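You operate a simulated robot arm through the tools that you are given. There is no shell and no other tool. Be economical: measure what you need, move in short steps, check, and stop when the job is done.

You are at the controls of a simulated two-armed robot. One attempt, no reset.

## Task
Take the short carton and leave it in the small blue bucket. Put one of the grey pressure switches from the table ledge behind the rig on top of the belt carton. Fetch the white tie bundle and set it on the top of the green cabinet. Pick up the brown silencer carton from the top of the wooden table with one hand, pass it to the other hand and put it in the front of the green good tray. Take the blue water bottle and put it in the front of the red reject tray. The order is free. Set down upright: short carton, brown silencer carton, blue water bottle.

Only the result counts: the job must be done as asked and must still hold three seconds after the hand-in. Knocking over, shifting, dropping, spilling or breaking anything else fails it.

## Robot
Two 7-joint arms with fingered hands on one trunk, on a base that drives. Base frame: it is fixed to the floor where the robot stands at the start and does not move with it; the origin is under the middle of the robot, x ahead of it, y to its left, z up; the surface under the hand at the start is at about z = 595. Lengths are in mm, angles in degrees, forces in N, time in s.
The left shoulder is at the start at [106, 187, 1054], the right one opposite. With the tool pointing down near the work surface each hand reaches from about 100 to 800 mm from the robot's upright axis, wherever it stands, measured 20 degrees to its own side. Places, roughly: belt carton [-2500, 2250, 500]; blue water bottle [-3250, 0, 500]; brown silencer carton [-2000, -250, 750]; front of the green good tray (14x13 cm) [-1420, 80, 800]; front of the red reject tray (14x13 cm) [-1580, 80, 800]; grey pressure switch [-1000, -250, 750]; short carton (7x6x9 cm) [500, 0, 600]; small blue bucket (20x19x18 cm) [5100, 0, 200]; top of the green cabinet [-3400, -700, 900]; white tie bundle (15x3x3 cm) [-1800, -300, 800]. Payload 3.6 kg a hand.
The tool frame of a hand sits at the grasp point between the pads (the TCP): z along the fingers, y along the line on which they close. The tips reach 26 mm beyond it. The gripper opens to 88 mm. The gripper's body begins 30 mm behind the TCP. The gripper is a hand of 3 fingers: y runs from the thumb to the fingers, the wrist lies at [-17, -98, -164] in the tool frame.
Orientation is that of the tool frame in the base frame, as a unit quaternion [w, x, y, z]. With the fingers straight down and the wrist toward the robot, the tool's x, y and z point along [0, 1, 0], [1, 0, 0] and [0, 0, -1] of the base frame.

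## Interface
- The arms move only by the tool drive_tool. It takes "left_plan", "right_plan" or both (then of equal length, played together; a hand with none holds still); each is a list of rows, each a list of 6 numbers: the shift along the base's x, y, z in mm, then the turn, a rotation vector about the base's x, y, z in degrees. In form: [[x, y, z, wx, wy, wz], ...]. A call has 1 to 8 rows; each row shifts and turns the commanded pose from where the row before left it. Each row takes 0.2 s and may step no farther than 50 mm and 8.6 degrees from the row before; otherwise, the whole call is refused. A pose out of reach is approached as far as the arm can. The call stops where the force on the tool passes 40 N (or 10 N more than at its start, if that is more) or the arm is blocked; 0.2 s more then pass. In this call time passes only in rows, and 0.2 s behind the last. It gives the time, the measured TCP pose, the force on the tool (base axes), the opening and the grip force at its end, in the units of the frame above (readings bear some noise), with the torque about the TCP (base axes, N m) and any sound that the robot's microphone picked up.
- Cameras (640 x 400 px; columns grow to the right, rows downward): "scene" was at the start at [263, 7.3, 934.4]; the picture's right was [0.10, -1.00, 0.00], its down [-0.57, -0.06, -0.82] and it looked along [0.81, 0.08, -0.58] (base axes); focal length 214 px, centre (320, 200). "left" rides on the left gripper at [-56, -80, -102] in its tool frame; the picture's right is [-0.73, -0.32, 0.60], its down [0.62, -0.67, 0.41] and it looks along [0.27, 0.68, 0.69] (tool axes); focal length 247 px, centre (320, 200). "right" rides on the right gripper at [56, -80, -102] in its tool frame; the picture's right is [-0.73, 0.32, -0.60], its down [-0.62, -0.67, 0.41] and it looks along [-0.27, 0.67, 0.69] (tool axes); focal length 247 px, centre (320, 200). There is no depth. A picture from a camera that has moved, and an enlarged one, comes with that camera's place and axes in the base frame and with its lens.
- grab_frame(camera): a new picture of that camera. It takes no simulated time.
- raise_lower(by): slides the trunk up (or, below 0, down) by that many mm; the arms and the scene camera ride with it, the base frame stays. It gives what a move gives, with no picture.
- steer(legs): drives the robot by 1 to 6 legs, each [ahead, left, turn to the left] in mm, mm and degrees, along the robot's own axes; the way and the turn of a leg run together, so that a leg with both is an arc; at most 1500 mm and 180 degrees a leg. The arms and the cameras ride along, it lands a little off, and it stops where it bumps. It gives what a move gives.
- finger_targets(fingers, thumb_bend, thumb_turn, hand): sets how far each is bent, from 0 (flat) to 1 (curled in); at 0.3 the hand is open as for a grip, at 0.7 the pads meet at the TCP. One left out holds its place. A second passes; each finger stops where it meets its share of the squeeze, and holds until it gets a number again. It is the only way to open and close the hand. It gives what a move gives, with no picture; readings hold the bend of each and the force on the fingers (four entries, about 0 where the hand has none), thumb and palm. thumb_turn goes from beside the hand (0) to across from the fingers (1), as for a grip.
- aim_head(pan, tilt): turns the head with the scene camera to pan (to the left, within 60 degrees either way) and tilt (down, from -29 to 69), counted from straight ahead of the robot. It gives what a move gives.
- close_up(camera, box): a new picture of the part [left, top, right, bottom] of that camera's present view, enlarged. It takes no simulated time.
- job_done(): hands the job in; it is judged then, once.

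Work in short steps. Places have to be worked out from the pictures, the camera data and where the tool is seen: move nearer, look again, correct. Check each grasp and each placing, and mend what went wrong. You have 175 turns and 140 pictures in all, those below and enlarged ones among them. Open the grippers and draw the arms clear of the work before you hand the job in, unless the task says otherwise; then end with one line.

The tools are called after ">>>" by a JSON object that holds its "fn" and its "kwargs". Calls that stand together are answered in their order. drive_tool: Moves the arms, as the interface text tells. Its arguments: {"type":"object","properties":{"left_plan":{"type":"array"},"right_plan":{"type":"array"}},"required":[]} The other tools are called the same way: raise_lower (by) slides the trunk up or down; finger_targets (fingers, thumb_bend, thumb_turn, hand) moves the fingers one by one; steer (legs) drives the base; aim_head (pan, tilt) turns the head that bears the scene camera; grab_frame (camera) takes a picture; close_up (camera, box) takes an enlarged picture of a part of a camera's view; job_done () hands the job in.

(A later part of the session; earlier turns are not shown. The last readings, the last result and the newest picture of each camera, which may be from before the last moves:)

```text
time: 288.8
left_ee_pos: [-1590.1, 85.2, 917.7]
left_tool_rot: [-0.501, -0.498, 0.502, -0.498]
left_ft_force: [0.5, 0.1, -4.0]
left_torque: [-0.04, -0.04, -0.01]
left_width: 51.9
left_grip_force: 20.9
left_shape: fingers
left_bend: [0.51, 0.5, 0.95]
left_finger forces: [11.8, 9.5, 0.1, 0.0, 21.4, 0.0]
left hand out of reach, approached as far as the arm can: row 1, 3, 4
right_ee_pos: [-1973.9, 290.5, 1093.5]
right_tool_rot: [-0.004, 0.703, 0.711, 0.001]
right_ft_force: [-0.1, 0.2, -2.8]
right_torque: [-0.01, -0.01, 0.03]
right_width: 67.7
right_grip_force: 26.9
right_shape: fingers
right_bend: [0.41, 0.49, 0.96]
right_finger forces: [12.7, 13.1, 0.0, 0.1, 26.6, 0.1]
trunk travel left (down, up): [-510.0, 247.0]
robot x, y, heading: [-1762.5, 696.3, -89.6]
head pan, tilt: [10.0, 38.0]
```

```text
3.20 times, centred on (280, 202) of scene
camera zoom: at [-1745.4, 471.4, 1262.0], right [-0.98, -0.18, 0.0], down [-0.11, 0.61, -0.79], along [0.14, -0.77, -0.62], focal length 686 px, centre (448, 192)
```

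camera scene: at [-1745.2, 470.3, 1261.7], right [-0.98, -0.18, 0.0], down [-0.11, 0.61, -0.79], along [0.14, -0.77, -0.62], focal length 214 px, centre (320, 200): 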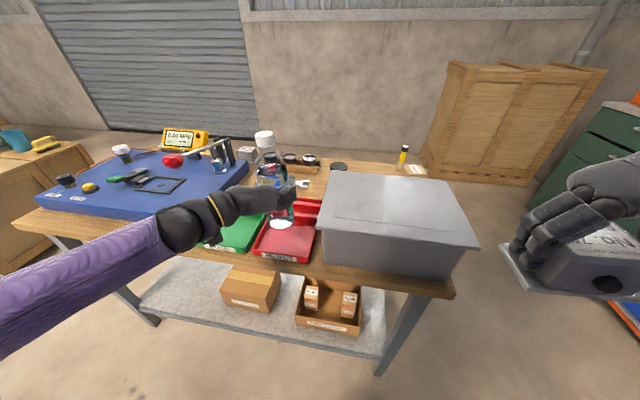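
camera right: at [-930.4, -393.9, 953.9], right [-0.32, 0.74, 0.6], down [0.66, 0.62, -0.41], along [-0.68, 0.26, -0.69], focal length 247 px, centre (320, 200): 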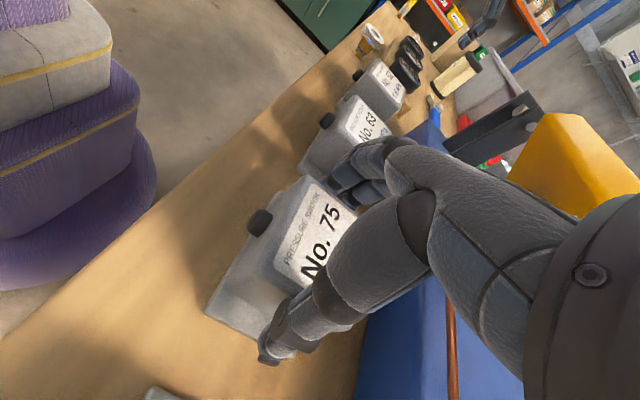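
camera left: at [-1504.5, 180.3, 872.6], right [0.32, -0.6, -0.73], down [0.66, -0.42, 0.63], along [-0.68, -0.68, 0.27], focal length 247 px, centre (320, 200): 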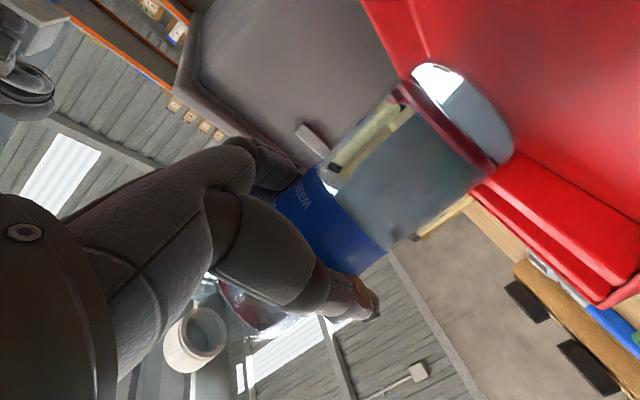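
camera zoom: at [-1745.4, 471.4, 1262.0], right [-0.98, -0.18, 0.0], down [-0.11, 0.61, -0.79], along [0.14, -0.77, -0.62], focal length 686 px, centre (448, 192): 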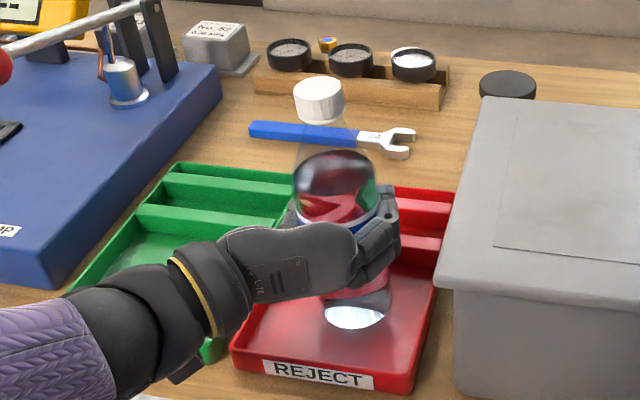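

Arm is at reach limit; I lower with the trunk instead in small amounts.

>>> {"fn": "steer", "kwargs": {"legs": [[15, 0, 0]]}}

>>> {"fn": "raise_lower", "kwargs": {"by": -8}}

>>> {"fn": "close_up", "kwargs": {"camera": "scene", "box": [220, 140, 340, 265]}}

```text
time: 289.6
left_ee_pos: [-1590.3, 69.5, 916.4]
left_tool_rot: [0.502, 0.498, -0.502, 0.498]
left_ft_force: [0.2, -0.4, -5.0]
left_torque: [0.03, -0.02, 0.0]
left_width: 51.6
left_grip_force: 21.5
left_shape: fingers
left_bend: [0.51, 0.5, 0.95]
left_finger forces: [11.7, 9.4, 0.0, 0.1, 21.2, 0.0]
right_ee_pos: [-1974.9, 274.7, 1094.8]
right_tool_rot: [-0.003, 0.703, 0.712, 0.003]
right_ft_force: [-0.2, -0.3, -4.2]
right_torque: [0.0, -0.01, 0.01]
right_width: 67.7
right_grip_force: 26.5
right_shape: fingers
right_bend: [0.41, 0.49, 0.96]
right_finger forces: [12.7, 13.2, 0.0, 0.0, 26.5, 0.0]
trunk travel left (down, up): [-510.0, 247.0]
robot x, y, heading: [-1760.1, 677.9, -89.6]
head pan, tilt: [10.0, 38.0]
```

```text
time: 290.2
left_ee_pos: [-1589.3, 70.5, 908.1]
left_tool_rot: [-0.501, -0.497, 0.503, -0.498]
left_ft_force: [-0.7, -1.2, -4.2]
left_torque: [-0.01, 0.0, -0.02]
left_width: 51.9
left_grip_force: 21.0
left_shape: fingers
left_bend: [0.51, 0.5, 0.95]
left_finger forces: [11.8, 9.4, 0.1, 0.1, 21.3, 0.0]
right_ee_pos: [-1976.4, 275.5, 1085.6]
right_tool_rot: [-0.003, 0.702, 0.712, 0.001]
right_ft_force: [0.0, -0.6, -2.7]
right_torque: [-0.02, -0.02, 0.0]
right_width: 67.7
right_grip_force: 26.5
right_shape: fingers
right_bend: [0.41, 0.49, 0.96]
right_finger forces: [12.7, 13.1, 0.1, 0.1, 26.4, 0.1]
trunk travel left (down, up): [-502.0, 255.0]
robot x, y, heading: [-1760.0, 678.0, -89.7]
head pan, tilt: [10.0, 38.0]
```

```text
3.20 times, centred on (280, 202) of scene
camera zoom: at [-1745.2, 455.5, 1253.5], right [-0.98, -0.18, 0.0], down [-0.11, 0.61, -0.79], along [0.14, -0.77, -0.62], focal length 686 px, centre (448, 192)
```

zoom: 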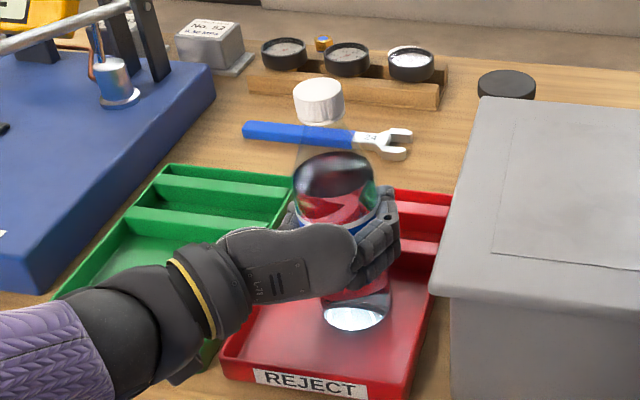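

Well inside the compartment. I lower the trunk in 4 mm steps until contact.

>>> {"fn": "raise_lower", "kwargs": {"by": -4}}

>>> {"fn": "raise_lower", "kwargs": {"by": -4}}

```text
time: 290.7
left_ee_pos: [-1590.4, 69.4, 906.7]
left_tool_rot: [0.502, 0.498, -0.501, 0.499]
left_ft_force: [-0.6, -1.1, -1.6]
left_torque: [0.02, 0.0, -0.04]
left_width: 51.6
left_grip_force: 21.2
left_shape: fingers
left_bend: [0.51, 0.5, 0.95]
left_finger forces: [11.4, 10.7, 0.1, 0.1, 21.4, 0.1]
right_ee_pos: [-1976.5, 275.5, 1081.4]
right_tool_rot: [-0.003, 0.703, 0.712, 0.001]
right_ft_force: [0.6, -0.3, -3.5]
right_torque: [-0.02, 0.0, -0.04]
right_width: 67.7
right_grip_force: 26.1
right_shape: fingers
right_bend: [0.41, 0.49, 0.96]
right_finger forces: [12.7, 13.2, 0.1, 0.0, 26.5, 0.1]
trunk travel left (down, up): [-498.0, 259.0]
robot x, y, heading: [-1758.5, 678.2, -89.6]
head pan, tilt: [10.0, 38.0]
```

```text
time: 291.2
left_ee_pos: [-1590.9, 70.5, 903.7]
left_tool_rot: [0.503, 0.497, -0.501, 0.499]
left_ft_force: [-2.7, 0.8, 6.6]
left_torque: [-0.01, -0.01, 0.02]
left_width: 51.5
left_grip_force: 22.1
left_shape: fingers
left_bend: [0.51, 0.5, 0.97]
left_finger forces: [9.3, 14.7, 0.1, 0.0, 20.8, 0.0]
right_ee_pos: [-1976.9, 276.2, 1079.7]
right_tool_rot: [-0.002, 0.703, 0.711, 0.002]
right_ft_force: [0.2, 0.0, -2.7]
right_torque: [-0.04, -0.01, -0.01]
right_width: 67.7
right_grip_force: 26.6
right_shape: fingers
right_bend: [0.41, 0.49, 0.96]
right_finger forces: [12.7, 13.1, 0.1, 0.0, 26.5, 0.0]
trunk travel left (down, up): [-494.0, 263.0]
robot x, y, heading: [-1760.8, 678.0, -89.8]
head pan, tilt: [10.0, 38.0]
```

The bottle rests on the tray floor. I open gently in two stages.

>>> {"fn": "finger_targets", "kwargs": {"hand": "left", "fingers": 0.44, "thumb_bend": 0.44}}

>>> {"fn": "finger_targets", "kwargs": {"hand": "left", "fingers": 0.3, "thumb_bend": 0.3}}

>>> {"fn": "close_up", "kwargs": {"camera": "scene", "box": [220, 140, 340, 265]}}

```text
time: 292.2
left_ee_pos: [-1589.4, 71.3, 900.7]
left_tool_rot: [-0.501, -0.498, 0.503, -0.499]
left_ft_force: [0.8, 1.4, 0.6]
left_torque: [-0.01, 0.0, -0.02]
left_width: 58.9
left_grip_force: 1.1
left_shape: fingers
left_bend: [0.43, 0.44, 0.97]
left_finger forces: [0.1, 0.5, 0.0, 0.0, 1.0, 0.0]
right_ee_pos: [-1975.7, 275.7, 1077.6]
right_tool_rot: [-0.002, 0.702, 0.712, 0.002]
right_ft_force: [0.4, -0.8, -3.6]
right_torque: [-0.02, -0.01, 0.01]
right_width: 67.9
right_grip_force: 27.0
right_shape: fingers
right_bend: [0.41, 0.49, 0.96]
right_finger forces: [12.7, 13.0, 0.1, 0.0, 26.5, 0.1]
trunk travel left (down, up): [-494.0, 263.0]
robot x, y, heading: [-1764.4, 677.4, -89.8]
head pan, tilt: [10.0, 38.0]
```

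```text
time: 293.2
left_ee_pos: [-1589.9, 70.2, 901.5]
left_tool_rot: [-0.501, -0.498, 0.503, -0.498]
left_ft_force: [-0.3, -0.1, 0.6]
left_torque: [-0.04, 0.01, 0.01]
left_width: 87.9
left_grip_force: 0.2
left_shape: fingers
left_bend: [0.3, 0.3, 0.97]
left_finger forces: [0.1, 0.0, 0.0, 0.0, 0.0, 0.0]
right_ee_pos: [-1974.6, 276.7, 1077.4]
right_tool_rot: [-0.002, 0.703, 0.711, 0.001]
right_ft_force: [-0.6, 0.0, -2.8]
right_torque: [-0.02, 0.04, -0.01]
right_width: 67.6
right_grip_force: 25.7
right_shape: fingers
right_bend: [0.41, 0.49, 0.96]
right_finger forces: [12.7, 13.2, 0.0, 0.0, 26.4, 0.0]
trunk travel left (down, up): [-494.0, 263.0]
robot x, y, heading: [-1764.9, 679.8, -89.6]
head pan, tilt: [10.0, 38.0]
```

```text
3.20 times, centred on (280, 202) of scene
camera zoom: at [-1745.3, 456.0, 1245.5], right [-0.98, -0.18, 0.0], down [-0.11, 0.61, -0.79], along [0.14, -0.78, -0.62], focal length 686 px, centre (448, 192)
```

zoom: 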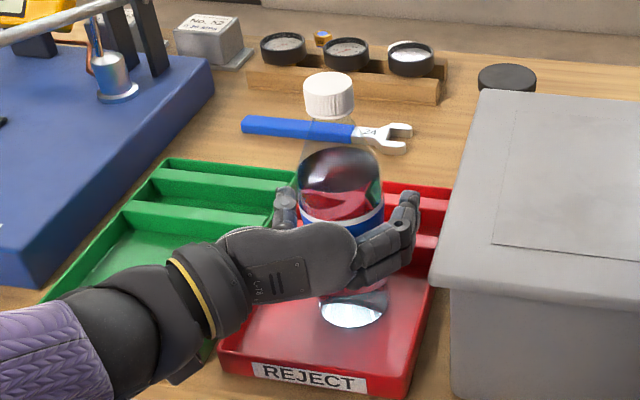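

Bottle stands upright and free. I back straight away.

>>> {"fn": "steer", "kwargs": {"legs": [[-350, 0, 0]]}}

>>> {"fn": "close_up", "kwargs": {"camera": "scene", "box": [200, 100, 400, 260]}}

```text
time: 295.5
left_ee_pos: [-1590.0, 427.6, 902.0]
left_tool_rot: [-0.5, -0.498, 0.501, -0.5]
left_ft_force: [0.1, 0.1, 0.4]
left_torque: [0.0, 0.03, -0.01]
left_width: 88.1
left_grip_force: 0.1
left_shape: fingers
left_bend: [0.3, 0.3, 0.97]
left_finger forces: [0.0, 0.0, 0.0, 0.0, 0.0, 0.1]
right_ee_pos: [-1976.1, 632.3, 1078.1]
right_tool_rot: [-0.002, 0.7, 0.714, 0.001]
right_ft_force: [0.5, -0.5, -3.1]
right_torque: [-0.02, 0.01, -0.02]
right_width: 67.8
right_grip_force: 26.2
right_shape: fingers
right_bend: [0.41, 0.49, 0.96]
right_finger forces: [12.7, 13.1, 0.0, 0.1, 26.5, 0.0]
trunk travel left (down, up): [-494.0, 263.0]
robot x, y, heading: [-1764.7, 1033.5, -89.2]
head pan, tilt: [10.0, 38.0]
```

```text
2.50 times, centred on (300, 180) of scene
camera zoom: at [-1747.3, 812.6, 1245.7], right [-0.98, -0.18, 0.0], down [-0.11, 0.6, -0.79], along [0.15, -0.77, -0.62], focal length 536 px, centre (370, 250)
```

zoom: 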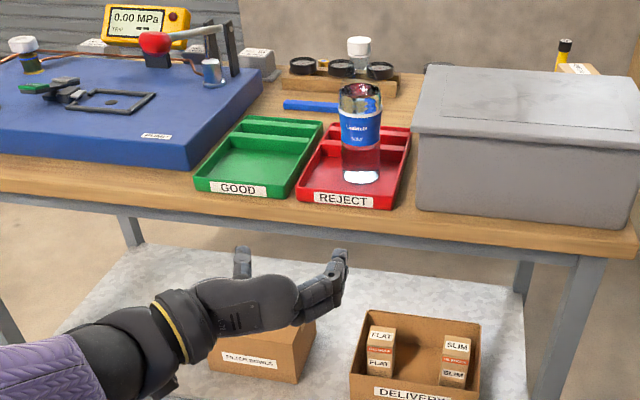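

Bottle upright in the red tray's front. Next I turn toward the belt carton shelf near (-2500,2250).

>>> {"fn": "steer", "kwargs": {"legs": [[0, 0, -150]]}}

>>> {"fn": "aim_head", "kwargs": {"pan": 0, "tilt": 28}}

>>> {"fn": "grab_frame", "kwargs": {"camera": "scene"}}

```text
time: 302.2
left_ee_pos: [-2206.3, 1485.9, 901.5]
left_tool_rot: [-0.607, 0.364, 0.607, 0.362]
left_ft_force: [0.1, -0.8, -0.1]
left_torque: [0.04, -0.02, 0.04]
left_width: 88.0
left_grip_force: 0.0
left_shape: fingers
left_bend: [0.3, 0.3, 0.97]
left_finger forces: [0.0, 0.0, 0.0, 0.1, 0.0, 0.1]
right_ee_pos: [-1768.7, 1489.4, 1078.0]
right_tool_rot: [0.001, 0.863, -0.505, 0.003]
right_ft_force: [0.2, -0.4, -3.2]
right_torque: [-0.01, -0.01, -0.02]
right_width: 67.6
right_grip_force: 25.0
right_shape: fingers
right_bend: [0.42, 0.49, 0.96]
right_finger forces: [12.3, 12.5, 0.0, 0.0, 26.5, 0.0]
trunk travel left (down, up): [-494.0, 263.0]
robot x, y, heading: [-1762.1, 1035.1, 119.0]
head pan, tilt: [10.0, 38.0]
```

```text
time: 302.9
left_ee_pos: [-2205.8, 1485.3, 901.7]
left_tool_rot: [0.608, -0.363, -0.606, -0.362]
left_ft_force: [-0.9, 0.1, 0.2]
left_torque: [0.01, -0.01, -0.01]
left_width: 88.1
left_grip_force: 0.2
left_shape: fingers
left_bend: [0.3, 0.3, 0.97]
left_finger forces: [0.1, 0.0, 0.1, 0.1, 0.0, 0.0]
right_ee_pos: [-1768.7, 1490.8, 1077.5]
right_tool_rot: [0.001, 0.863, -0.505, 0.003]
right_ft_force: [1.0, 0.3, -2.3]
right_torque: [0.0, -0.02, -0.03]
right_width: 67.4
right_grip_force: 25.3
right_shape: fingers
right_bend: [0.42, 0.49, 0.96]
right_finger forces: [12.3, 12.5, 0.0, 0.1, 26.4, 0.0]
trunk travel left (down, up): [-494.0, 263.0]
robot x, y, heading: [-1764.3, 1035.2, 119.0]
head pan, tilt: [0.0, 28.0]
```

```text
44 pictures are left
camera scene: at [-1875.0, 1231.9, 1260.9], right [0.87, 0.49, 0.0], down [0.23, -0.41, -0.88], along [-0.43, 0.77, -0.47], focal length 214 px, centre (320, 200)
```

scene: 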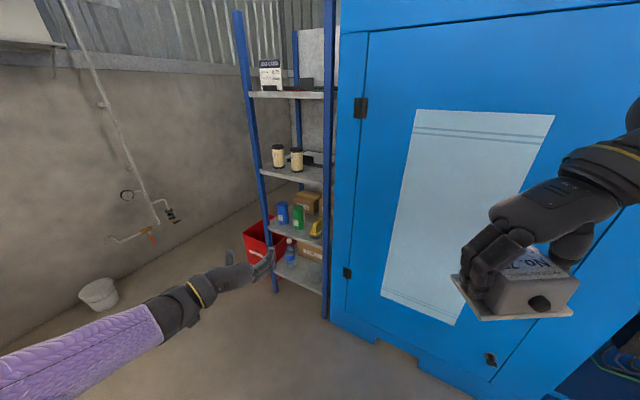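

>>> {"fn": "close_up", "kwargs": {"camera": "scene", "box": [220, 130, 350, 320]}}

```text
2.11 times, centred on (285, 225) of scene
camera zoom: at [-1875.0, 1231.9, 1260.9], right [0.87, 0.49, 0.0], down [0.23, -0.41, -0.88], along [-0.43, 0.77, -0.47], focal length 452 px, centre (394, 147)
```

zoom: 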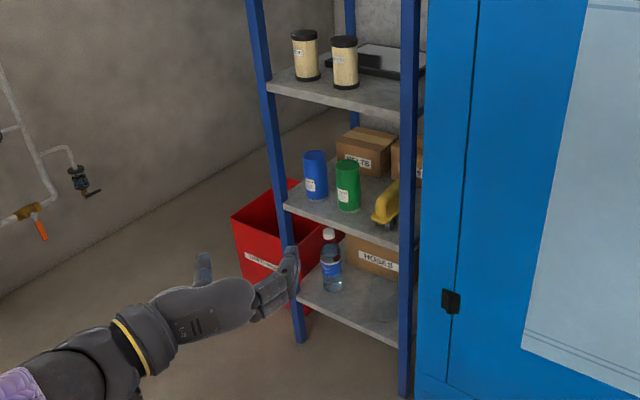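

The BELTS carton sits at the rear of the third shelf (top about (-2535,2280,615)) behind two cans (tops ≈680), next shelf above ≈870. I'll go in from the front over the cans with the hand pitched, then level it. First I stand off in front.

>>> {"fn": "steer", "kwargs": {"legs": [[0, 0, -29], [150, 870, 0]]}}

>>> {"fn": "drive_tool", "kwargs": {"left_plan": [[0, -45, 0, 0, 0, 0], [0, -45, 0, 0, 0, 0], [0, -45, 0, 0, 0, 0], [0, -45, 0, 0, 0, 0], [0, 0, 0, 0, 0, 0], [0, 0, 0, 0, 0, 0], [0, 0, 0, 0, 0, 0], [0, 0, 0, 0, 0, 0]], "right_plan": [[0, 0, 0, 0, 0, -8.5], [0, 10, 0, 0, 0, -8.5], [0, 10, 0, 0, 0, -8.5], [-5, 10, 0, 0, 0, -8.5], [-5, 10, 0, 0, 0, -8.5], [-10, 10, 0, 0, 0, -8.5], [-10, 10, 0, 0, 0, -8.5], [-10, 10, 0, 0, 0, -8.5]]}}

>>> {"fn": "drive_tool", "kwargs": {"right_plan": [[0, 0, 0, 0, 0, -8], [0, 0, 0, 0, 0, -7], [0, 0, 0, 0, 0, -7], [0, 0, 0, 8.4, 0, 0], [0, 0, 0, 8.4, 0, 0], [0, 0, 0, 8.4, 0, 0], [0, 0, 0, 8.4, 0, 0], [0, 0, 0, 8.4, 0, 0]]}}

>>> {"fn": "raise_lower", "kwargs": {"by": -300}}

>>> {"fn": "aim_head", "kwargs": {"pan": -5, "tilt": 22}}

>>> {"fn": "grab_frame", "kwargs": {"camera": "scene"}}

```text
time: 309.0
left_ee_pos: [-2805.4, 1791.1, 902.2]
left_tool_rot: [-0.497, 0.503, 0.497, 0.503]
left_ft_force: [0.0, 0.3, 0.7]
left_torque: [0.0, -0.03, 0.02]
left_width: 87.7
left_grip_force: 0.1
left_shape: fingers
left_bend: [0.3, 0.3, 0.97]
left_finger forces: [0.0, 0.0, 0.1, 0.0, 0.0, 0.1]
right_ee_pos: [-2422.0, 1584.5, 1077.4]
right_tool_rot: [0.002, 0.709, -0.705, 0.004]
right_ft_force: [0.3, -0.4, -4.4]
right_torque: [0.01, 0.02, -0.01]
right_width: 67.4
right_grip_force: 25.4
right_shape: fingers
right_bend: [0.42, 0.49, 0.96]
right_finger forces: [12.2, 12.3, 0.0, 0.0, 26.5, 0.1]
trunk travel left (down, up): [-494.0, 263.0]
robot x, y, heading: [-2638.2, 1182.6, 90.0]
head pan, tilt: [0.0, 28.0]
```

```text
time: 310.8
left_ee_pos: [-2805.9, 1608.8, 899.3]
left_tool_rot: [-0.497, 0.504, 0.496, 0.503]
left_ft_force: [0.3, -0.3, 0.9]
left_torque: [-0.02, -0.01, -0.03]
left_width: 88.0
left_grip_force: 0.0
left_shape: fingers
left_bend: [0.3, 0.3, 0.97]
left_finger forces: [0.0, 0.1, 0.0, 0.0, 0.0, 0.0]
right_ee_pos: [-2460.4, 1653.8, 1078.3]
right_tool_rot: [-0.003, -0.193, 0.981, -0.001]
right_ft_force: [-0.4, 0.1, -3.4]
right_torque: [-0.01, -0.02, 0.01]
right_width: 67.4
right_grip_force: 24.9
right_shape: fingers
right_bend: [0.42, 0.49, 0.96]
right_finger forces: [12.3, 12.2, 0.0, 0.0, 26.1, 0.0]
trunk travel left (down, up): [-494.0, 263.0]
robot x, y, heading: [-2635.8, 1183.2, 89.9]
head pan, tilt: [0.0, 28.0]
```

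```text
time: 312.6
left_ee_pos: [-2806.7, 1608.4, 899.3]
left_tool_rot: [-0.497, 0.504, 0.496, 0.503]
left_ft_force: [0.6, 0.0, 0.8]
left_torque: [-0.03, -0.02, 0.03]
left_width: 88.1
left_grip_force: 0.1
left_shape: fingers
left_bend: [0.3, 0.3, 0.97]
left_finger forces: [0.0, 0.0, 0.0, 0.0, 0.1, 0.0]
right_ee_pos: [-2460.0, 1654.3, 1078.7]
right_tool_rot: [-0.001, -0.003, 0.934, 0.358]
right_ft_force: [-1.4, 0.4, -2.5]
right_torque: [-0.02, -0.01, 0.0]
right_width: 67.2
right_grip_force: 26.3
right_shape: fingers
right_bend: [0.42, 0.49, 0.96]
right_finger forces: [12.2, 12.1, 0.0, 0.0, 28.2, 0.0]
trunk travel left (down, up): [-494.0, 263.0]
robot x, y, heading: [-2639.8, 1181.0, 90.0]
head pan, tilt: [0.0, 28.0]
```

```text
time: 315.6
left_ee_pos: [-2805.9, 1611.1, 601.6]
left_tool_rot: [-0.497, 0.504, 0.496, 0.503]
left_ft_force: [-0.8, 0.2, -0.2]
left_torque: [-0.01, -0.01, -0.01]
left_width: 88.0
left_grip_force: 0.0
left_shape: fingers
left_bend: [0.3, 0.3, 0.97]
left_finger forces: [0.1, 0.0, 0.1, 0.0, 0.0, 0.1]
right_ee_pos: [-2460.3, 1653.3, 778.2]
right_tool_rot: [-0.001, -0.003, 0.934, 0.358]
right_ft_force: [-0.3, 0.1, -3.1]
right_torque: [-0.02, -0.02, 0.0]
right_width: 67.0
right_grip_force: 25.9
right_shape: fingers
right_bend: [0.42, 0.49, 0.96]
right_finger forces: [12.2, 12.1, 0.1, 0.1, 28.3, 0.0]
trunk travel left (down, up): [-194.0, 563.0]
robot x, y, heading: [-2637.0, 1185.1, 90.1]
head pan, tilt: [0.0, 28.0]
```

```text
time: 316.3
left_ee_pos: [-2804.7, 1610.4, 602.0]
left_tool_rot: [-0.497, 0.504, 0.496, 0.503]
left_ft_force: [0.1, -0.1, -0.1]
left_torque: [-0.01, -0.01, 0.01]
left_width: 88.0
left_grip_force: 0.1
left_shape: fingers
left_bend: [0.3, 0.3, 0.97]
left_finger forces: [0.0, 0.0, 0.0, 0.0, 0.0, 0.0]
right_ee_pos: [-2461.3, 1653.9, 777.6]
right_tool_rot: [-0.003, -0.004, 0.934, 0.357]
right_ft_force: [-0.4, -0.1, -3.8]
right_torque: [-0.02, 0.02, 0.02]
right_width: 66.7
right_grip_force: 26.5
right_shape: fingers
right_bend: [0.42, 0.49, 0.96]
right_finger forces: [12.2, 12.1, 0.0, 0.1, 28.3, 0.0]
trunk travel left (down, up): [-194.0, 563.0]
robot x, y, heading: [-2642.6, 1184.0, 89.9]
head pan, tilt: [-5.0, 22.0]
```

```text
42 pictures are left
camera scene: at [-2630.2, 1451.0, 948.5], right [1.0, -0.09, 0.0], down [-0.03, -0.37, -0.93], along [0.08, 0.92, -0.38], focal length 214 px, centre (320, 200)
```

scene: 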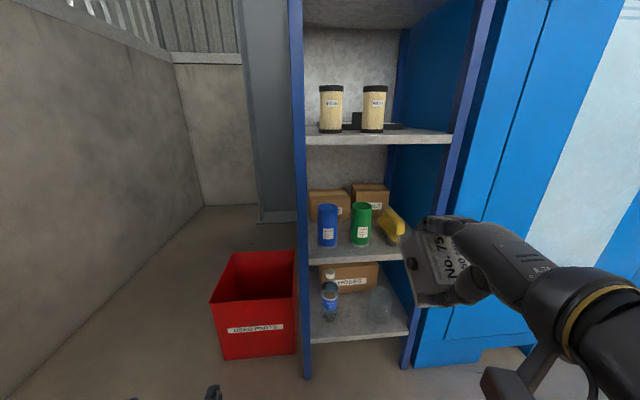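

>>> {"fn": "close_up", "kwargs": {"camera": "scene", "box": [290, 110, 460, 280]}}

```text
2.35 times, centred on (375, 195) of scene
camera zoom: at [-2630.2, 1451.0, 948.5], right [1.0, -0.09, 0.0], down [-0.03, -0.37, -0.93], along [0.08, 0.92, -0.38], focal length 505 px, centre (191, 212)
```

zoom: 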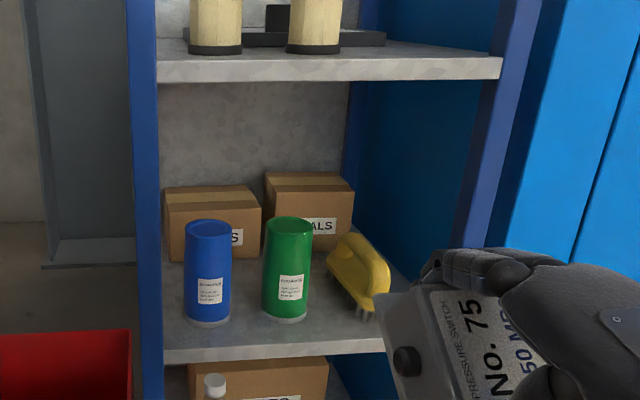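

Shelf surface z≈551, cans' tops ≈685, underside above ≈879, BELTS carton top ≈640 around (-2523,2258). I align x and height and drive in to just before the cans.

>>> {"fn": "drive_tool", "kwargs": {"right_plan": [[-31, 0, -6, 0, 0, 0], [-31, 0, -6, 0, 0, 0]]}}

>>> {"fn": "steer", "kwargs": {"legs": [[270, 0, 0]]}}

>>> {"fn": "aim_head", "kwargs": {"pan": -15, "tilt": 15}}

>>> {"fn": "grab_frame", "kwargs": {"camera": "scene"}}

>>> {"fn": "grab_frame", "kwargs": {"camera": "right"}}

```text
time: 317.1
left_ee_pos: [-2804.8, 1611.7, 601.0]
left_tool_rot: [-0.497, 0.504, 0.496, 0.503]
left_ft_force: [0.4, 0.8, 0.3]
left_torque: [-0.01, 0.0, 0.02]
left_width: 88.0
left_grip_force: 0.1
left_shape: fingers
left_bend: [0.3, 0.3, 0.97]
left_finger forces: [0.0, 0.0, 0.1, 0.0, 0.1, 0.1]
right_ee_pos: [-2499.2, 1651.7, 754.3]
right_tool_rot: [0.053, -0.051, 0.928, 0.364]
right_ft_force: [-0.2, 0.1, -3.1]
right_torque: [-0.02, 0.0, -0.03]
right_width: 67.2
right_grip_force: 26.5
right_shape: fingers
right_bend: [0.42, 0.49, 0.96]
right_finger forces: [12.7, 11.9, 0.0, 0.0, 28.5, 0.0]
trunk travel left (down, up): [-194.0, 563.0]
robot x, y, heading: [-2638.9, 1184.0, 89.9]
head pan, tilt: [-5.0, 22.0]
stopped in row 2 (right hand): the arm was blocked; the commanded pose is now the measured one
```

```text
time: 319.0
left_ee_pos: [-2803.7, 1885.8, 601.1]
left_tool_rot: [-0.496, 0.505, 0.495, 0.504]
left_ft_force: [0.0, 0.3, 0.0]
left_torque: [-0.04, 0.0, 0.0]
left_width: 87.9
left_grip_force: 0.1
left_shape: fingers
left_bend: [0.3, 0.3, 0.97]
left_finger forces: [0.1, 0.1, 0.0, 0.1, 0.0, 0.0]
right_ee_pos: [-2497.9, 1925.6, 754.4]
right_tool_rot: [0.054, -0.049, 0.928, 0.365]
right_ft_force: [0.1, -0.5, -3.6]
right_torque: [-0.03, -0.04, 0.01]
right_width: 67.2
right_grip_force: 26.7
right_shape: fingers
right_bend: [0.42, 0.49, 0.96]
right_finger forces: [12.5, 11.8, 0.1, 0.0, 28.6, 0.1]
trunk travel left (down, up): [-194.0, 563.0]
robot x, y, heading: [-2637.7, 1455.5, 89.6]
head pan, tilt: [-5.0, 22.0]
```

```text
time: 319.7
left_ee_pos: [-2802.8, 1884.9, 601.1]
left_tool_rot: [-0.497, 0.504, 0.495, 0.503]
left_ft_force: [-0.5, 0.5, -0.7]
left_torque: [0.01, -0.01, 0.05]
left_width: 88.1
left_grip_force: 0.1
left_shape: fingers
left_bend: [0.3, 0.3, 0.97]
left_finger forces: [0.0, 0.0, 0.0, 0.0, 0.1, 0.0]
right_ee_pos: [-2496.5, 1925.7, 754.3]
right_tool_rot: [0.055, -0.049, 0.929, 0.364]
right_ft_force: [0.6, 0.1, -4.2]
right_torque: [-0.05, 0.0, 0.02]
right_width: 67.3
right_grip_force: 26.6
right_shape: fingers
right_bend: [0.42, 0.49, 0.96]
right_finger forces: [12.6, 11.9, 0.1, 0.1, 28.4, 0.1]
trunk travel left (down, up): [-194.0, 563.0]
robot x, y, heading: [-2637.2, 1455.4, 90.0]
head pan, tilt: [-15.0, 15.0]
```

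```text
40 pictures are left
camera scene: at [-2612.7, 1722.9, 959.9], right [0.97, -0.26, 0.0], down [-0.07, -0.25, -0.97], along [0.25, 0.93, -0.26], focal length 214 px, centre (320, 200)
```

scene: 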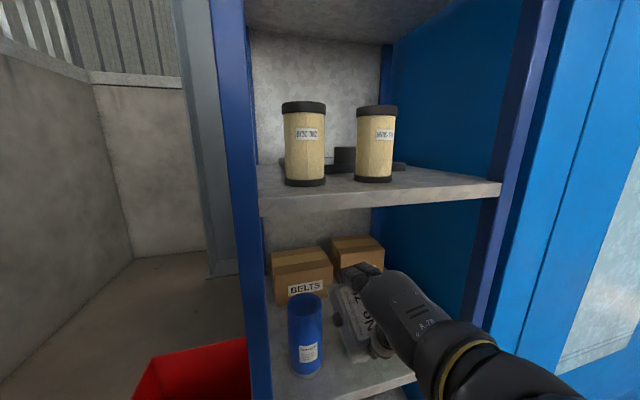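

```text
39 pictures are left
camera right: at [-2550.9, 1793.5, 767.3], right [0.65, -0.14, 0.75], down [0.73, -0.17, -0.66], along [0.22, 0.98, -0.01], focal length 247 px, centre (320, 200)
```

right: 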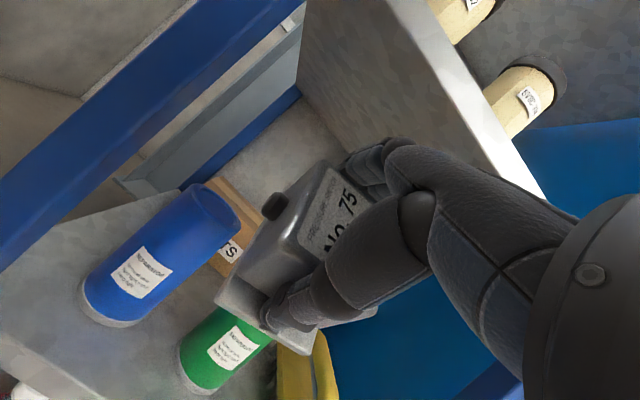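

BELTS carton confirmed at left rear. I raise 16 mm for can clearance, shift left 25 and drive 130 further in.

>>> {"fn": "raise_lower", "kwargs": {"by": 16}}

>>> {"fn": "steer", "kwargs": {"legs": [[0, 25, 0], [130, 0, 0]]}}

>>> {"fn": "grab_frame", "kwargs": {"camera": "right"}}

>>> {"fn": "close_up", "kwargs": {"camera": "scene", "box": [230, 170, 510, 400]}}

```text
time: 320.3
left_ee_pos: [-2803.6, 1887.1, 618.0]
left_tool_rot: [-0.496, 0.505, 0.495, 0.504]
left_ft_force: [0.0, -0.2, -0.3]
left_torque: [-0.01, -0.03, -0.01]
left_width: 87.9
left_grip_force: 0.0
left_shape: fingers
left_bend: [0.3, 0.3, 0.97]
left_finger forces: [0.0, 0.0, 0.1, 0.0, 0.0, 0.0]
right_ee_pos: [-2484.2, 1923.7, 761.6]
right_tool_rot: [0.087, -0.082, 0.923, 0.365]
right_ft_force: [-0.6, -0.2, -1.9]
right_torque: [-0.01, -0.02, 0.03]
right_width: 67.1
right_grip_force: 26.4
right_shape: fingers
right_bend: [0.42, 0.49, 0.96]
right_finger forces: [12.6, 11.8, 0.1, 0.1, 28.5, 0.1]
trunk travel left (down, up): [-210.0, 547.0]
robot x, y, heading: [-2634.8, 1456.2, 89.6]
head pan, tilt: [-15.0, 15.0]
```

```text
time: 322.0
left_ee_pos: [-2828.6, 2017.0, 617.3]
left_tool_rot: [-0.497, 0.504, 0.496, 0.503]
left_ft_force: [-0.4, -0.3, 0.6]
left_torque: [-0.01, 0.0, -0.03]
left_width: 88.0
left_grip_force: 0.1
left_shape: fingers
left_bend: [0.3, 0.3, 0.97]
left_finger forces: [0.0, 0.0, 0.1, 0.0, 0.0, 0.0]
right_ee_pos: [-2511.1, 2053.3, 760.4]
right_tool_rot: [0.088, -0.083, 0.924, 0.363]
right_ft_force: [0.7, 0.3, -3.8]
right_torque: [-0.08, 0.0, 0.02]
right_width: 67.0
right_grip_force: 26.4
right_shape: fingers
right_bend: [0.42, 0.49, 0.96]
right_finger forces: [12.5, 11.9, 0.0, 0.0, 28.5, 0.1]
trunk travel left (down, up): [-210.0, 547.0]
robot x, y, heading: [-2663.9, 1585.4, 90.0]
head pan, tilt: [-15.0, 15.0]
```

```text
38 pictures are left
camera right: at [-2560.4, 1919.1, 769.5], right [0.58, -0.11, 0.8], down [0.79, -0.14, -0.6], along [0.18, 0.98, 0.01], focal length 247 px, centre (320, 200)
```

right: 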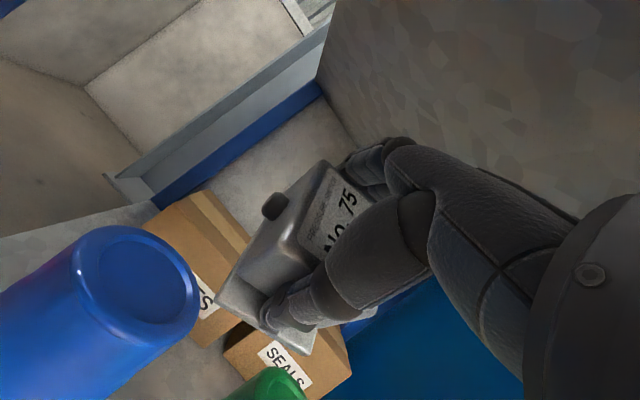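

```text
1.74 times, centred on (370, 285) of scene
camera zoom: at [-2638.4, 1850.8, 977.3], right [0.97, -0.26, 0.0], down [-0.07, -0.25, -0.97], along [0.25, 0.93, -0.26], focal length 373 px, centre (233, 52)
```

zoom: 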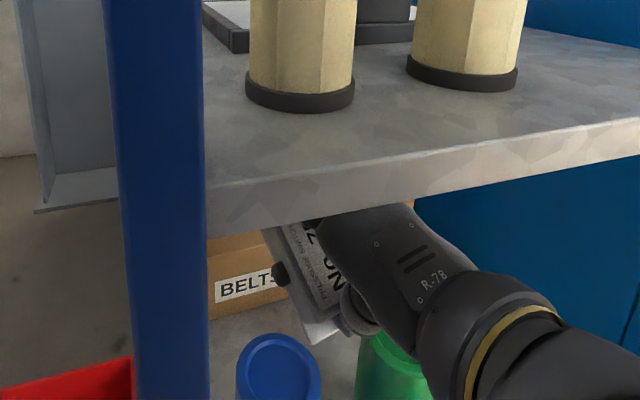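

Clear of the cans so far. I extend the arm forward over them while undoing the roll.

>>> {"fn": "drive_tool", "kwargs": {"right_plan": [[-3, 40, 6, 0, 3.2, -1.3], [-3, 45, 0, 0, 3.2, -1.3], [-3, 45, 0, 0, 3.2, -1.3]]}}

>>> {"fn": "grab_frame", "kwargs": {"camera": "right"}}

```text
time: 323.0
left_ee_pos: [-2828.5, 2017.3, 616.7]
left_tool_rot: [-0.497, 0.504, 0.496, 0.502]
left_ft_force: [0.2, -0.6, -0.3]
left_torque: [0.0, 0.03, 0.04]
left_width: 88.3
left_grip_force: 0.0
left_shape: fingers
left_bend: [0.3, 0.3, 0.97]
left_finger forces: [0.1, 0.0, 0.1, 0.1, 0.1, 0.0]
right_ee_pos: [-2494.2, 2184.2, 751.4]
right_tool_rot: [0.062, -0.038, 0.93, 0.359]
right_ft_force: [0.6, 0.0, -3.7]
right_torque: [-0.05, -0.03, -0.02]
right_width: 67.2
right_grip_force: 25.9
right_shape: fingers
right_bend: [0.42, 0.49, 0.96]
right_finger forces: [12.6, 11.6, 0.0, 0.0, 28.4, 0.1]
trunk travel left (down, up): [-210.0, 547.0]
robot x, y, heading: [-2663.9, 1586.8, 90.0]
head pan, tilt: [-15.0, 15.0]
stopped in row 3 (right hand): the arm was blocked; the commanded pose is now the measured one
```

```text
36 pictures are left
camera right: at [-2551.2, 2052.8, 765.4], right [0.64, -0.15, 0.76], down [0.73, -0.2, -0.65], along [0.25, 0.97, -0.02], focal length 247 px, centre (320, 200)
```

right: 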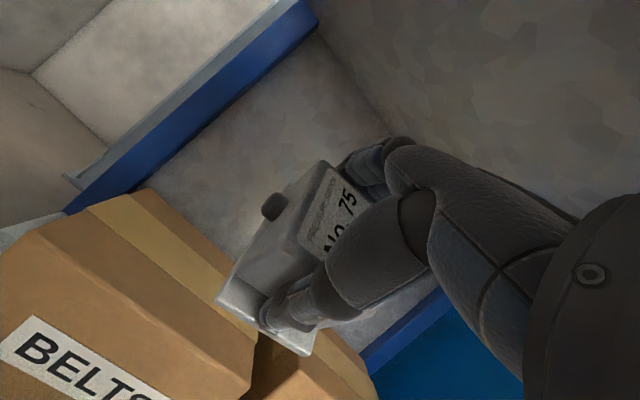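

The wrist seems to touch the upper shelf; the switch is already past the cans, so I lower 22 mm and continue forward/left.

>>> {"fn": "drive_tool", "kwargs": {"right_plan": [[0, 0, -12, 0, 0, 0], [-6, 15, -10, 0, 1, 0], [-6, 20, 0, 0, 2, -1], [-6, 20, 0, 0, 2, -1]]}}

>>> {"fn": "grab_frame", "kwargs": {"camera": "right"}}

>>> {"fn": "aim_head", "kwargs": {"pan": 0, "tilt": 40}}

>>> {"fn": "grab_frame", "kwargs": {"camera": "scene"}}

```text
time: 324.2
left_ee_pos: [-2829.0, 2016.0, 618.1]
left_tool_rot: [-0.497, 0.504, 0.496, 0.503]
left_ft_force: [0.1, 1.2, 0.1]
left_torque: [-0.02, 0.02, -0.01]
left_width: 88.0
left_grip_force: 0.0
left_shape: fingers
left_bend: [0.3, 0.3, 0.97]
left_finger forces: [0.0, 0.1, 0.0, 0.0, 0.1, 0.1]
right_ee_pos: [-2483.7, 2239.3, 722.3]
right_tool_rot: [0.06, -0.011, 0.931, 0.359]
right_ft_force: [0.2, 0.4, -3.3]
right_torque: [-0.06, 0.02, -0.03]
right_width: 67.1
right_grip_force: 26.2
right_shape: fingers
right_bend: [0.42, 0.49, 0.96]
right_finger forces: [12.5, 11.6, 0.0, 0.0, 28.4, 0.0]
trunk travel left (down, up): [-210.0, 547.0]
robot x, y, heading: [-2664.9, 1585.1, 89.9]
head pan, tilt: [-15.0, 15.0]
stopped in row 4 (right hand): the arm was blocked; the commanded pose is now the measured one
```

```text
35 pictures are left
camera right: at [-2545.7, 2111.1, 737.3], right [0.65, -0.18, 0.74], down [0.7, -0.23, -0.67], along [0.29, 0.96, -0.02], focal length 247 px, centre (320, 200)
```

right: 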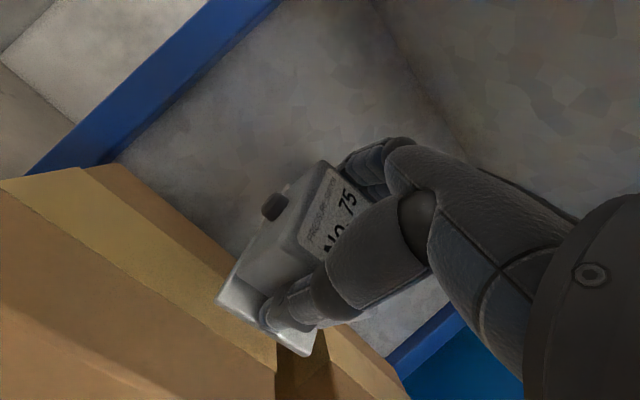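

```text
time: 325.1
left_ee_pos: [-2828.5, 2016.9, 617.0]
left_tool_rot: [-0.497, 0.504, 0.496, 0.503]
left_ft_force: [0.1, -0.5, 0.0]
left_torque: [0.02, 0.0, -0.02]
left_width: 88.0
left_grip_force: 0.0
left_shape: fingers
left_bend: [0.3, 0.3, 0.97]
left_finger forces: [0.0, 0.1, 0.1, 0.0, 0.0, 0.0]
right_ee_pos: [-2484.7, 2238.4, 724.2]
right_tool_rot: [0.059, -0.012, 0.931, 0.36]
right_ft_force: [0.7, -0.1, -3.1]
right_torque: [-0.01, -0.01, -0.01]
right_width: 67.1
right_grip_force: 26.5
right_shape: fingers
right_bend: [0.42, 0.49, 0.96]
right_finger forces: [12.6, 11.6, 0.2, 0.0, 28.4, 0.0]
trunk travel left (down, up): [-210.0, 547.0]
robot x, y, heading: [-2662.6, 1586.1, 89.8]
head pan, tilt: [0.0, 40.0]
```

```text
34 pictures are left
camera scene: at [-2662.4, 1845.4, 938.0], right [1.0, 0.0, 0.0], down [0.0, -0.64, -0.77], along [0.0, 0.77, -0.64], focal length 214 px, centre (320, 200)
```

scene: 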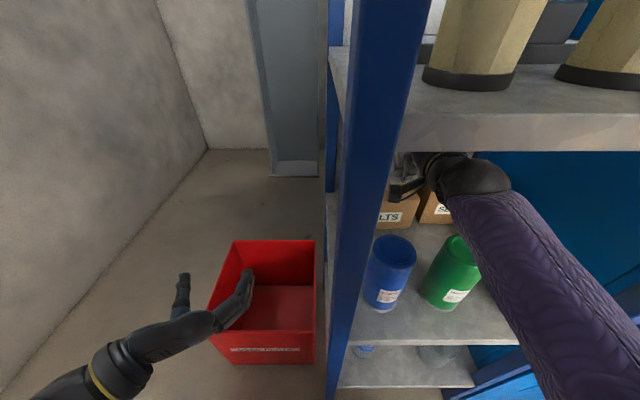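

Arm resists moving left, so I shift the base left 42 mm instead.

>>> {"fn": "steer", "kwargs": {"legs": [[0, 42, 0]]}}

>>> {"fn": "drive_tool", "kwargs": {"right_plan": [[0, 5, -3, -5, 0, 0], [0, 5, -3, -5, 0, 0]]}}

>>> {"fn": "grab_frame", "kwargs": {"camera": "right"}}

```text
time: 326.0
left_ee_pos: [-2871.4, 2016.2, 618.8]
left_tool_rot: [-0.496, 0.504, 0.496, 0.503]
left_ft_force: [0.3, 0.9, -0.3]
left_torque: [-0.02, -0.01, -0.01]
left_width: 88.2
left_grip_force: 0.1
left_shape: fingers
left_bend: [0.3, 0.3, 0.97]
left_finger forces: [0.1, 0.0, 0.0, 0.0, 0.0, 0.1]
right_ee_pos: [-2526.9, 2238.0, 723.1]
right_tool_rot: [0.059, -0.012, 0.931, 0.36]
right_ft_force: [-0.5, -0.8, -2.7]
right_torque: [-0.04, 0.03, 0.02]
right_width: 67.2
right_grip_force: 26.1
right_shape: fingers
right_bend: [0.42, 0.49, 0.96]
right_finger forces: [12.6, 11.7, 0.0, 0.0, 28.4, 0.0]
trunk travel left (down, up): [-210.0, 547.0]
robot x, y, heading: [-2703.2, 1586.2, 89.9]
head pan, tilt: [0.0, 40.0]
```

```text
time: 326.6
left_ee_pos: [-2871.3, 2015.9, 617.0]
left_tool_rot: [-0.497, 0.505, 0.496, 0.503]
left_ft_force: [0.6, 0.3, 0.4]
left_torque: [-0.01, -0.01, 0.06]
left_width: 88.3
left_grip_force: 0.0
left_shape: fingers
left_bend: [0.3, 0.3, 0.97]
left_finger forces: [0.0, 0.0, 0.0, 0.1, 0.0, 0.1]
right_ee_pos: [-2525.9, 2249.4, 715.7]
right_tool_rot: [0.059, -0.017, 0.959, 0.276]
right_ft_force: [0.1, 0.5, -3.6]
right_torque: [-0.06, -0.01, 0.03]
right_width: 67.2
right_grip_force: 26.2
right_shape: fingers
right_bend: [0.42, 0.49, 0.96]
right_finger forces: [12.8, 11.7, 0.0, 0.1, 27.8, 0.1]
trunk travel left (down, up): [-210.0, 547.0]
robot x, y, heading: [-2702.9, 1587.0, 89.9]
head pan, tilt: [0.0, 40.0]
```

```text
33 pictures are left
camera right: at [-2588.3, 2125.5, 753.1], right [0.65, -0.05, 0.76], down [0.7, -0.34, -0.62], along [0.29, 0.94, -0.19], focal length 247 px, centre (320, 200)
```

right: 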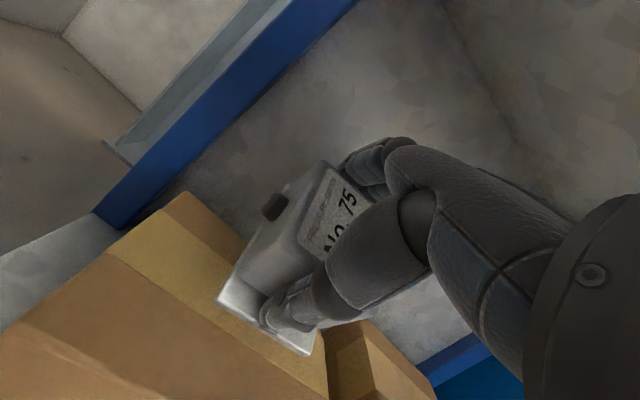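

Pitch now 32°. I reduce it to about 22° while lowering, also undoing the roll.

>>> {"fn": "drive_tool", "kwargs": {"right_plan": [[-2, 2, -4, -5, 2, -1], [-2, 2, -4, -5, 2, -1], [0, 0, -4, 0, 1, 0]]}}

>>> {"fn": "grab_frame", "kwargs": {"camera": "right"}}

```text
time: 327.4
left_ee_pos: [-2872.0, 2015.2, 617.3]
left_tool_rot: [-0.497, 0.504, 0.496, 0.503]
left_ft_force: [-0.7, -0.6, 0.0]
left_torque: [-0.03, 0.01, -0.05]
left_width: 88.4
left_grip_force: 0.1
left_shape: fingers
left_bend: [0.3, 0.3, 0.97]
left_finger forces: [0.1, 0.0, 0.0, 0.1, 0.0, 0.0]
right_ee_pos: [-2531.1, 2253.7, 703.9]
right_tool_rot: [0.019, 0.006, 0.981, 0.191]
right_ft_force: [0.2, -0.4, -3.2]
right_torque: [-0.04, 0.0, 0.01]
right_width: 67.1
right_grip_force: 25.9
right_shape: fingers
right_bend: [0.42, 0.49, 0.96]
right_finger forces: [12.7, 11.8, 0.0, 0.1, 27.4, 0.0]
trunk travel left (down, up): [-210.0, 547.0]
robot x, y, heading: [-2701.9, 1587.4, 89.9]
head pan, tilt: [0.0, 40.0]
```

```text
32 pictures are left
camera right: at [-2592.3, 2140.1, 767.2], right [0.71, 0.06, 0.7], down [0.64, -0.47, -0.61], along [0.3, 0.88, -0.37], focal length 247 px, centre (320, 200)
```

right: 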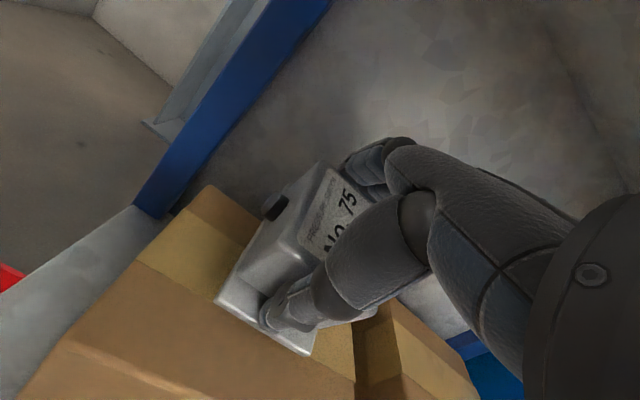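

Free movement; I reduce the pitch further and descend until contact.

>>> {"fn": "drive_tool", "kwargs": {"right_plan": [[0, 1, -3, -5, 0, 0], [0, 1, -3, -5, 0, 0], [0, 0, -4, 0, 0, 0], [0, 0, -4, 0, 0, 0]]}}

>>> {"fn": "grab_frame", "kwargs": {"camera": "right"}}

```text
time: 328.4
left_ee_pos: [-2871.0, 2016.2, 618.4]
left_tool_rot: [-0.497, 0.504, 0.496, 0.503]
left_ft_force: [0.0, 0.9, -0.5]
left_torque: [0.02, -0.03, 0.02]
left_width: 88.0
left_grip_force: 0.1
left_shape: fingers
left_bend: [0.3, 0.3, 0.97]
left_finger forces: [0.0, 0.0, 0.0, 0.0, 0.1, 0.0]
right_ee_pos: [-2530.8, 2256.0, 693.4]
right_tool_rot: [0.019, 0.005, 0.994, 0.108]
right_ft_force: [2.4, -1.9, 7.1]
right_torque: [-0.54, 0.26, 0.16]
right_width: 67.2
right_grip_force: 29.4
right_shape: fingers
right_bend: [0.43, 0.49, 0.96]
right_finger forces: [11.9, 12.1, 0.1, 0.0, 34.5, 0.0]
trunk travel left (down, up): [-210.0, 547.0]
robot x, y, heading: [-2705.3, 1587.2, 89.9]
head pan, tilt: [0.0, 40.0]
```

```text
31 pictures are left
camera right: at [-2592.6, 2154.7, 773.4], right [0.71, 0.17, 0.68], down [0.64, -0.57, -0.52], along [0.3, 0.8, -0.52], focal length 247 px, centre (320, 200)
```

right: 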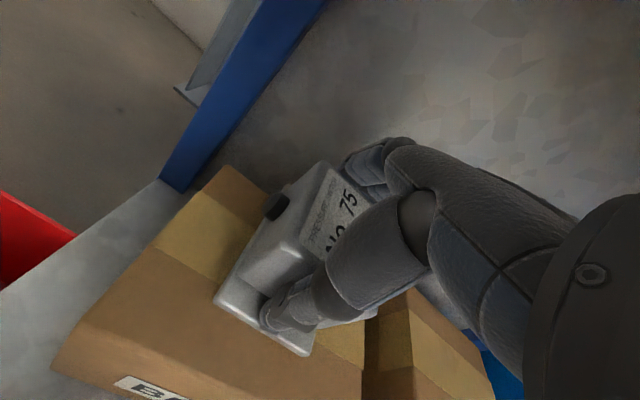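

Near flange edge has touched. I rotate the last 12° to lay it flat.

>>> {"fn": "drive_tool", "kwargs": {"right_plan": [[0, 0, -1, -4, 0, 0], [0, 0, -2, -4, 0, 0], [0, 0, -2, -3, 0, 0]]}}

```text
time: 329.1
left_ee_pos: [-2870.9, 2016.6, 617.1]
left_tool_rot: [-0.497, 0.504, 0.496, 0.502]
left_ft_force: [0.3, 0.3, -0.3]
left_torque: [-0.01, 0.04, 0.0]
left_width: 88.1
left_grip_force: 0.0
left_shape: fingers
left_bend: [0.3, 0.3, 0.97]
left_finger forces: [0.1, 0.1, 0.1, 0.0, 0.0, 0.1]
right_ee_pos: [-2531.9, 2255.1, 686.5]
right_tool_rot: [0.017, 0.004, 0.999, 0.043]
right_ft_force: [1.6, -1.7, 25.2]
right_torque: [-0.31, 0.29, -0.01]
right_width: 67.5
right_grip_force: 33.0
right_shape: fingers
right_bend: [0.42, 0.5, 0.96]
right_finger forces: [12.8, 10.2, 0.0, 0.0, 42.6, 0.0]
trunk travel left (down, up): [-210.0, 547.0]
robot x, y, heading: [-2705.3, 1588.5, 89.9]
head pan, tilt: [0.0, 40.0]
stopped in row 3 (right hand): the force on the tool passed its limit at 67 N (the readings are from after the stop); the commanded pose is now the measured one
```

Nearly flat and firmly seated; I ease up 3 mm and open the right hand.

>>> {"fn": "drive_tool", "kwargs": {"right_plan": [[0, 0, 3, 0, 0, 0]]}}

>>> {"fn": "finger_targets", "kwargs": {"hand": "right", "fingers": 0.3, "thumb_bend": 0.3}}

>>> {"fn": "grab_frame", "kwargs": {"camera": "right"}}

```text
time: 329.5
left_ee_pos: [-2869.8, 2016.7, 616.7]
left_tool_rot: [-0.497, 0.505, 0.496, 0.503]
left_ft_force: [0.7, 0.0, 0.1]
left_torque: [-0.03, -0.02, 0.0]
left_width: 88.0
left_grip_force: 0.2
left_shape: fingers
left_bend: [0.3, 0.3, 0.97]
left_finger forces: [0.0, 0.1, 0.1, 0.1, 0.0, 0.0]
right_ee_pos: [-2531.6, 2255.0, 686.9]
right_tool_rot: [0.017, 0.003, 0.999, 0.044]
right_ft_force: [2.7, -2.3, 25.5]
right_torque: [-0.32, 0.25, -0.03]
right_width: 67.3
right_grip_force: 33.2
right_shape: fingers
right_bend: [0.42, 0.5, 0.96]
right_finger forces: [12.8, 10.1, 0.0, 0.1, 43.5, 0.0]
trunk travel left (down, up): [-210.0, 547.0]
robot x, y, heading: [-2706.2, 1588.9, 89.9]
head pan, tilt: [0.0, 40.0]
stopped in row 1 (right hand): the force on the tool passed its limit at 42 N (the readings are from after the stop); the commanded pose is now the measured one
```

```text
time: 330.5
left_ee_pos: [-2871.0, 2016.7, 618.3]
left_tool_rot: [-0.497, 0.505, 0.496, 0.503]
left_ft_force: [-0.4, 0.9, -0.2]
left_torque: [0.01, 0.01, 0.0]
left_width: 88.0
left_grip_force: 0.0
left_shape: fingers
left_bend: [0.3, 0.3, 0.97]
left_finger forces: [0.0, 0.1, 0.1, 0.0, 0.1, 0.1]
right_ee_pos: [-2531.6, 2252.9, 686.9]
right_tool_rot: [0.017, 0.004, 0.999, 0.041]
right_ft_force: [-0.8, -1.0, 1.0]
right_torque: [-0.01, 0.01, -0.03]
right_width: 88.3
right_grip_force: 0.4
right_shape: fingers
right_bend: [0.3, 0.3, 0.97]
right_finger forces: [0.0, 0.0, 0.0, 0.0, 1.4, 0.0]
trunk travel left (down, up): [-210.0, 547.0]
robot x, y, heading: [-2704.9, 1587.2, 90.1]
head pan, tilt: [0.0, 40.0]
```

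```text
30 pictures are left
camera right: at [-2592.9, 2164.6, 779.4], right [0.71, 0.26, 0.65], down [0.63, -0.63, -0.44], along [0.29, 0.73, -0.62], focal length 247 px, centre (320, 200)
```

right: 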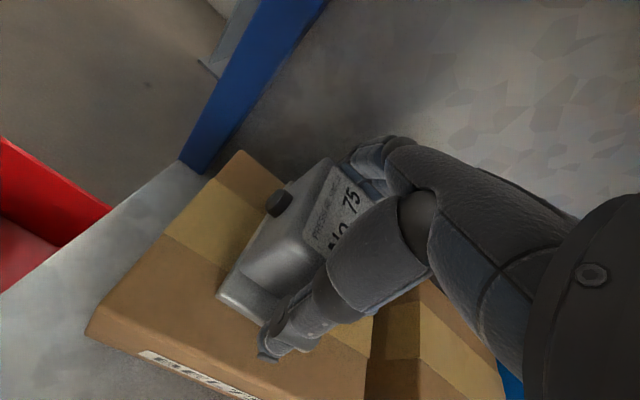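

Switch rests on the BELTS carton. I withdraw by lifting while pitching up and backing, so the thumb slides straight up.

>>> {"fn": "drive_tool", "kwargs": {"right_plan": [[0, -3, 8, 4, 0, 0], [0, -4, 8, 5.5, 0, 0], [0, -4, 8, 5.5, 0, 0], [0, -3, 8, 5.5, 0, 0], [0, -3, 8, 5.5, 0, 0], [0, -20, 8, 5, 0, 0], [0, -25, 9, 5, 0, 0], [0, -20, 8, 0, 0, 0]]}}

>>> {"fn": "grab_frame", "kwargs": {"camera": "right"}}

```text
time: 332.5
left_ee_pos: [-2871.9, 2016.2, 616.6]
left_tool_rot: [-0.497, 0.505, 0.496, 0.502]
left_ft_force: [0.1, 0.4, -0.5]
left_torque: [0.0, 0.01, 0.04]
left_width: 88.2
left_grip_force: 0.0
left_shape: fingers
left_bend: [0.3, 0.3, 0.97]
left_finger forces: [0.0, 0.0, 0.0, 0.1, 0.0, 0.0]
right_ee_pos: [-2507.4, 2183.4, 765.3]
right_tool_rot: [0.044, 0.003, 0.93, 0.366]
right_ft_force: [0.4, -0.2, -0.1]
right_torque: [0.0, -0.01, 0.0]
right_width: 88.6
right_grip_force: 0.1
right_shape: fingers
right_bend: [0.3, 0.3, 0.97]
right_finger forces: [0.0, 0.0, 0.0, 0.0, 0.1, 0.1]
trunk travel left (down, up): [-210.0, 547.0]
robot x, y, heading: [-2702.3, 1587.6, 90.2]
head pan, tilt: [0.0, 40.0]
stopped in row 8 (right hand): the arm was blocked; the commanded pose is now the measured one
```

```text
29 pictures are left
camera right: at [-2571.0, 2056.2, 780.7], right [0.67, -0.2, 0.71], down [0.67, -0.23, -0.7], along [0.31, 0.95, -0.02], focal length 247 px, centre (320, 200)
```

right: 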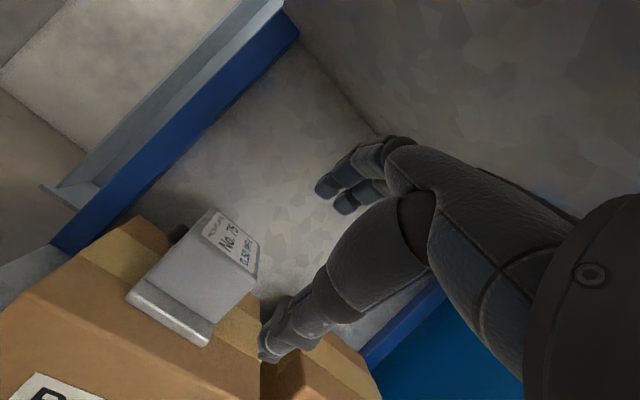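

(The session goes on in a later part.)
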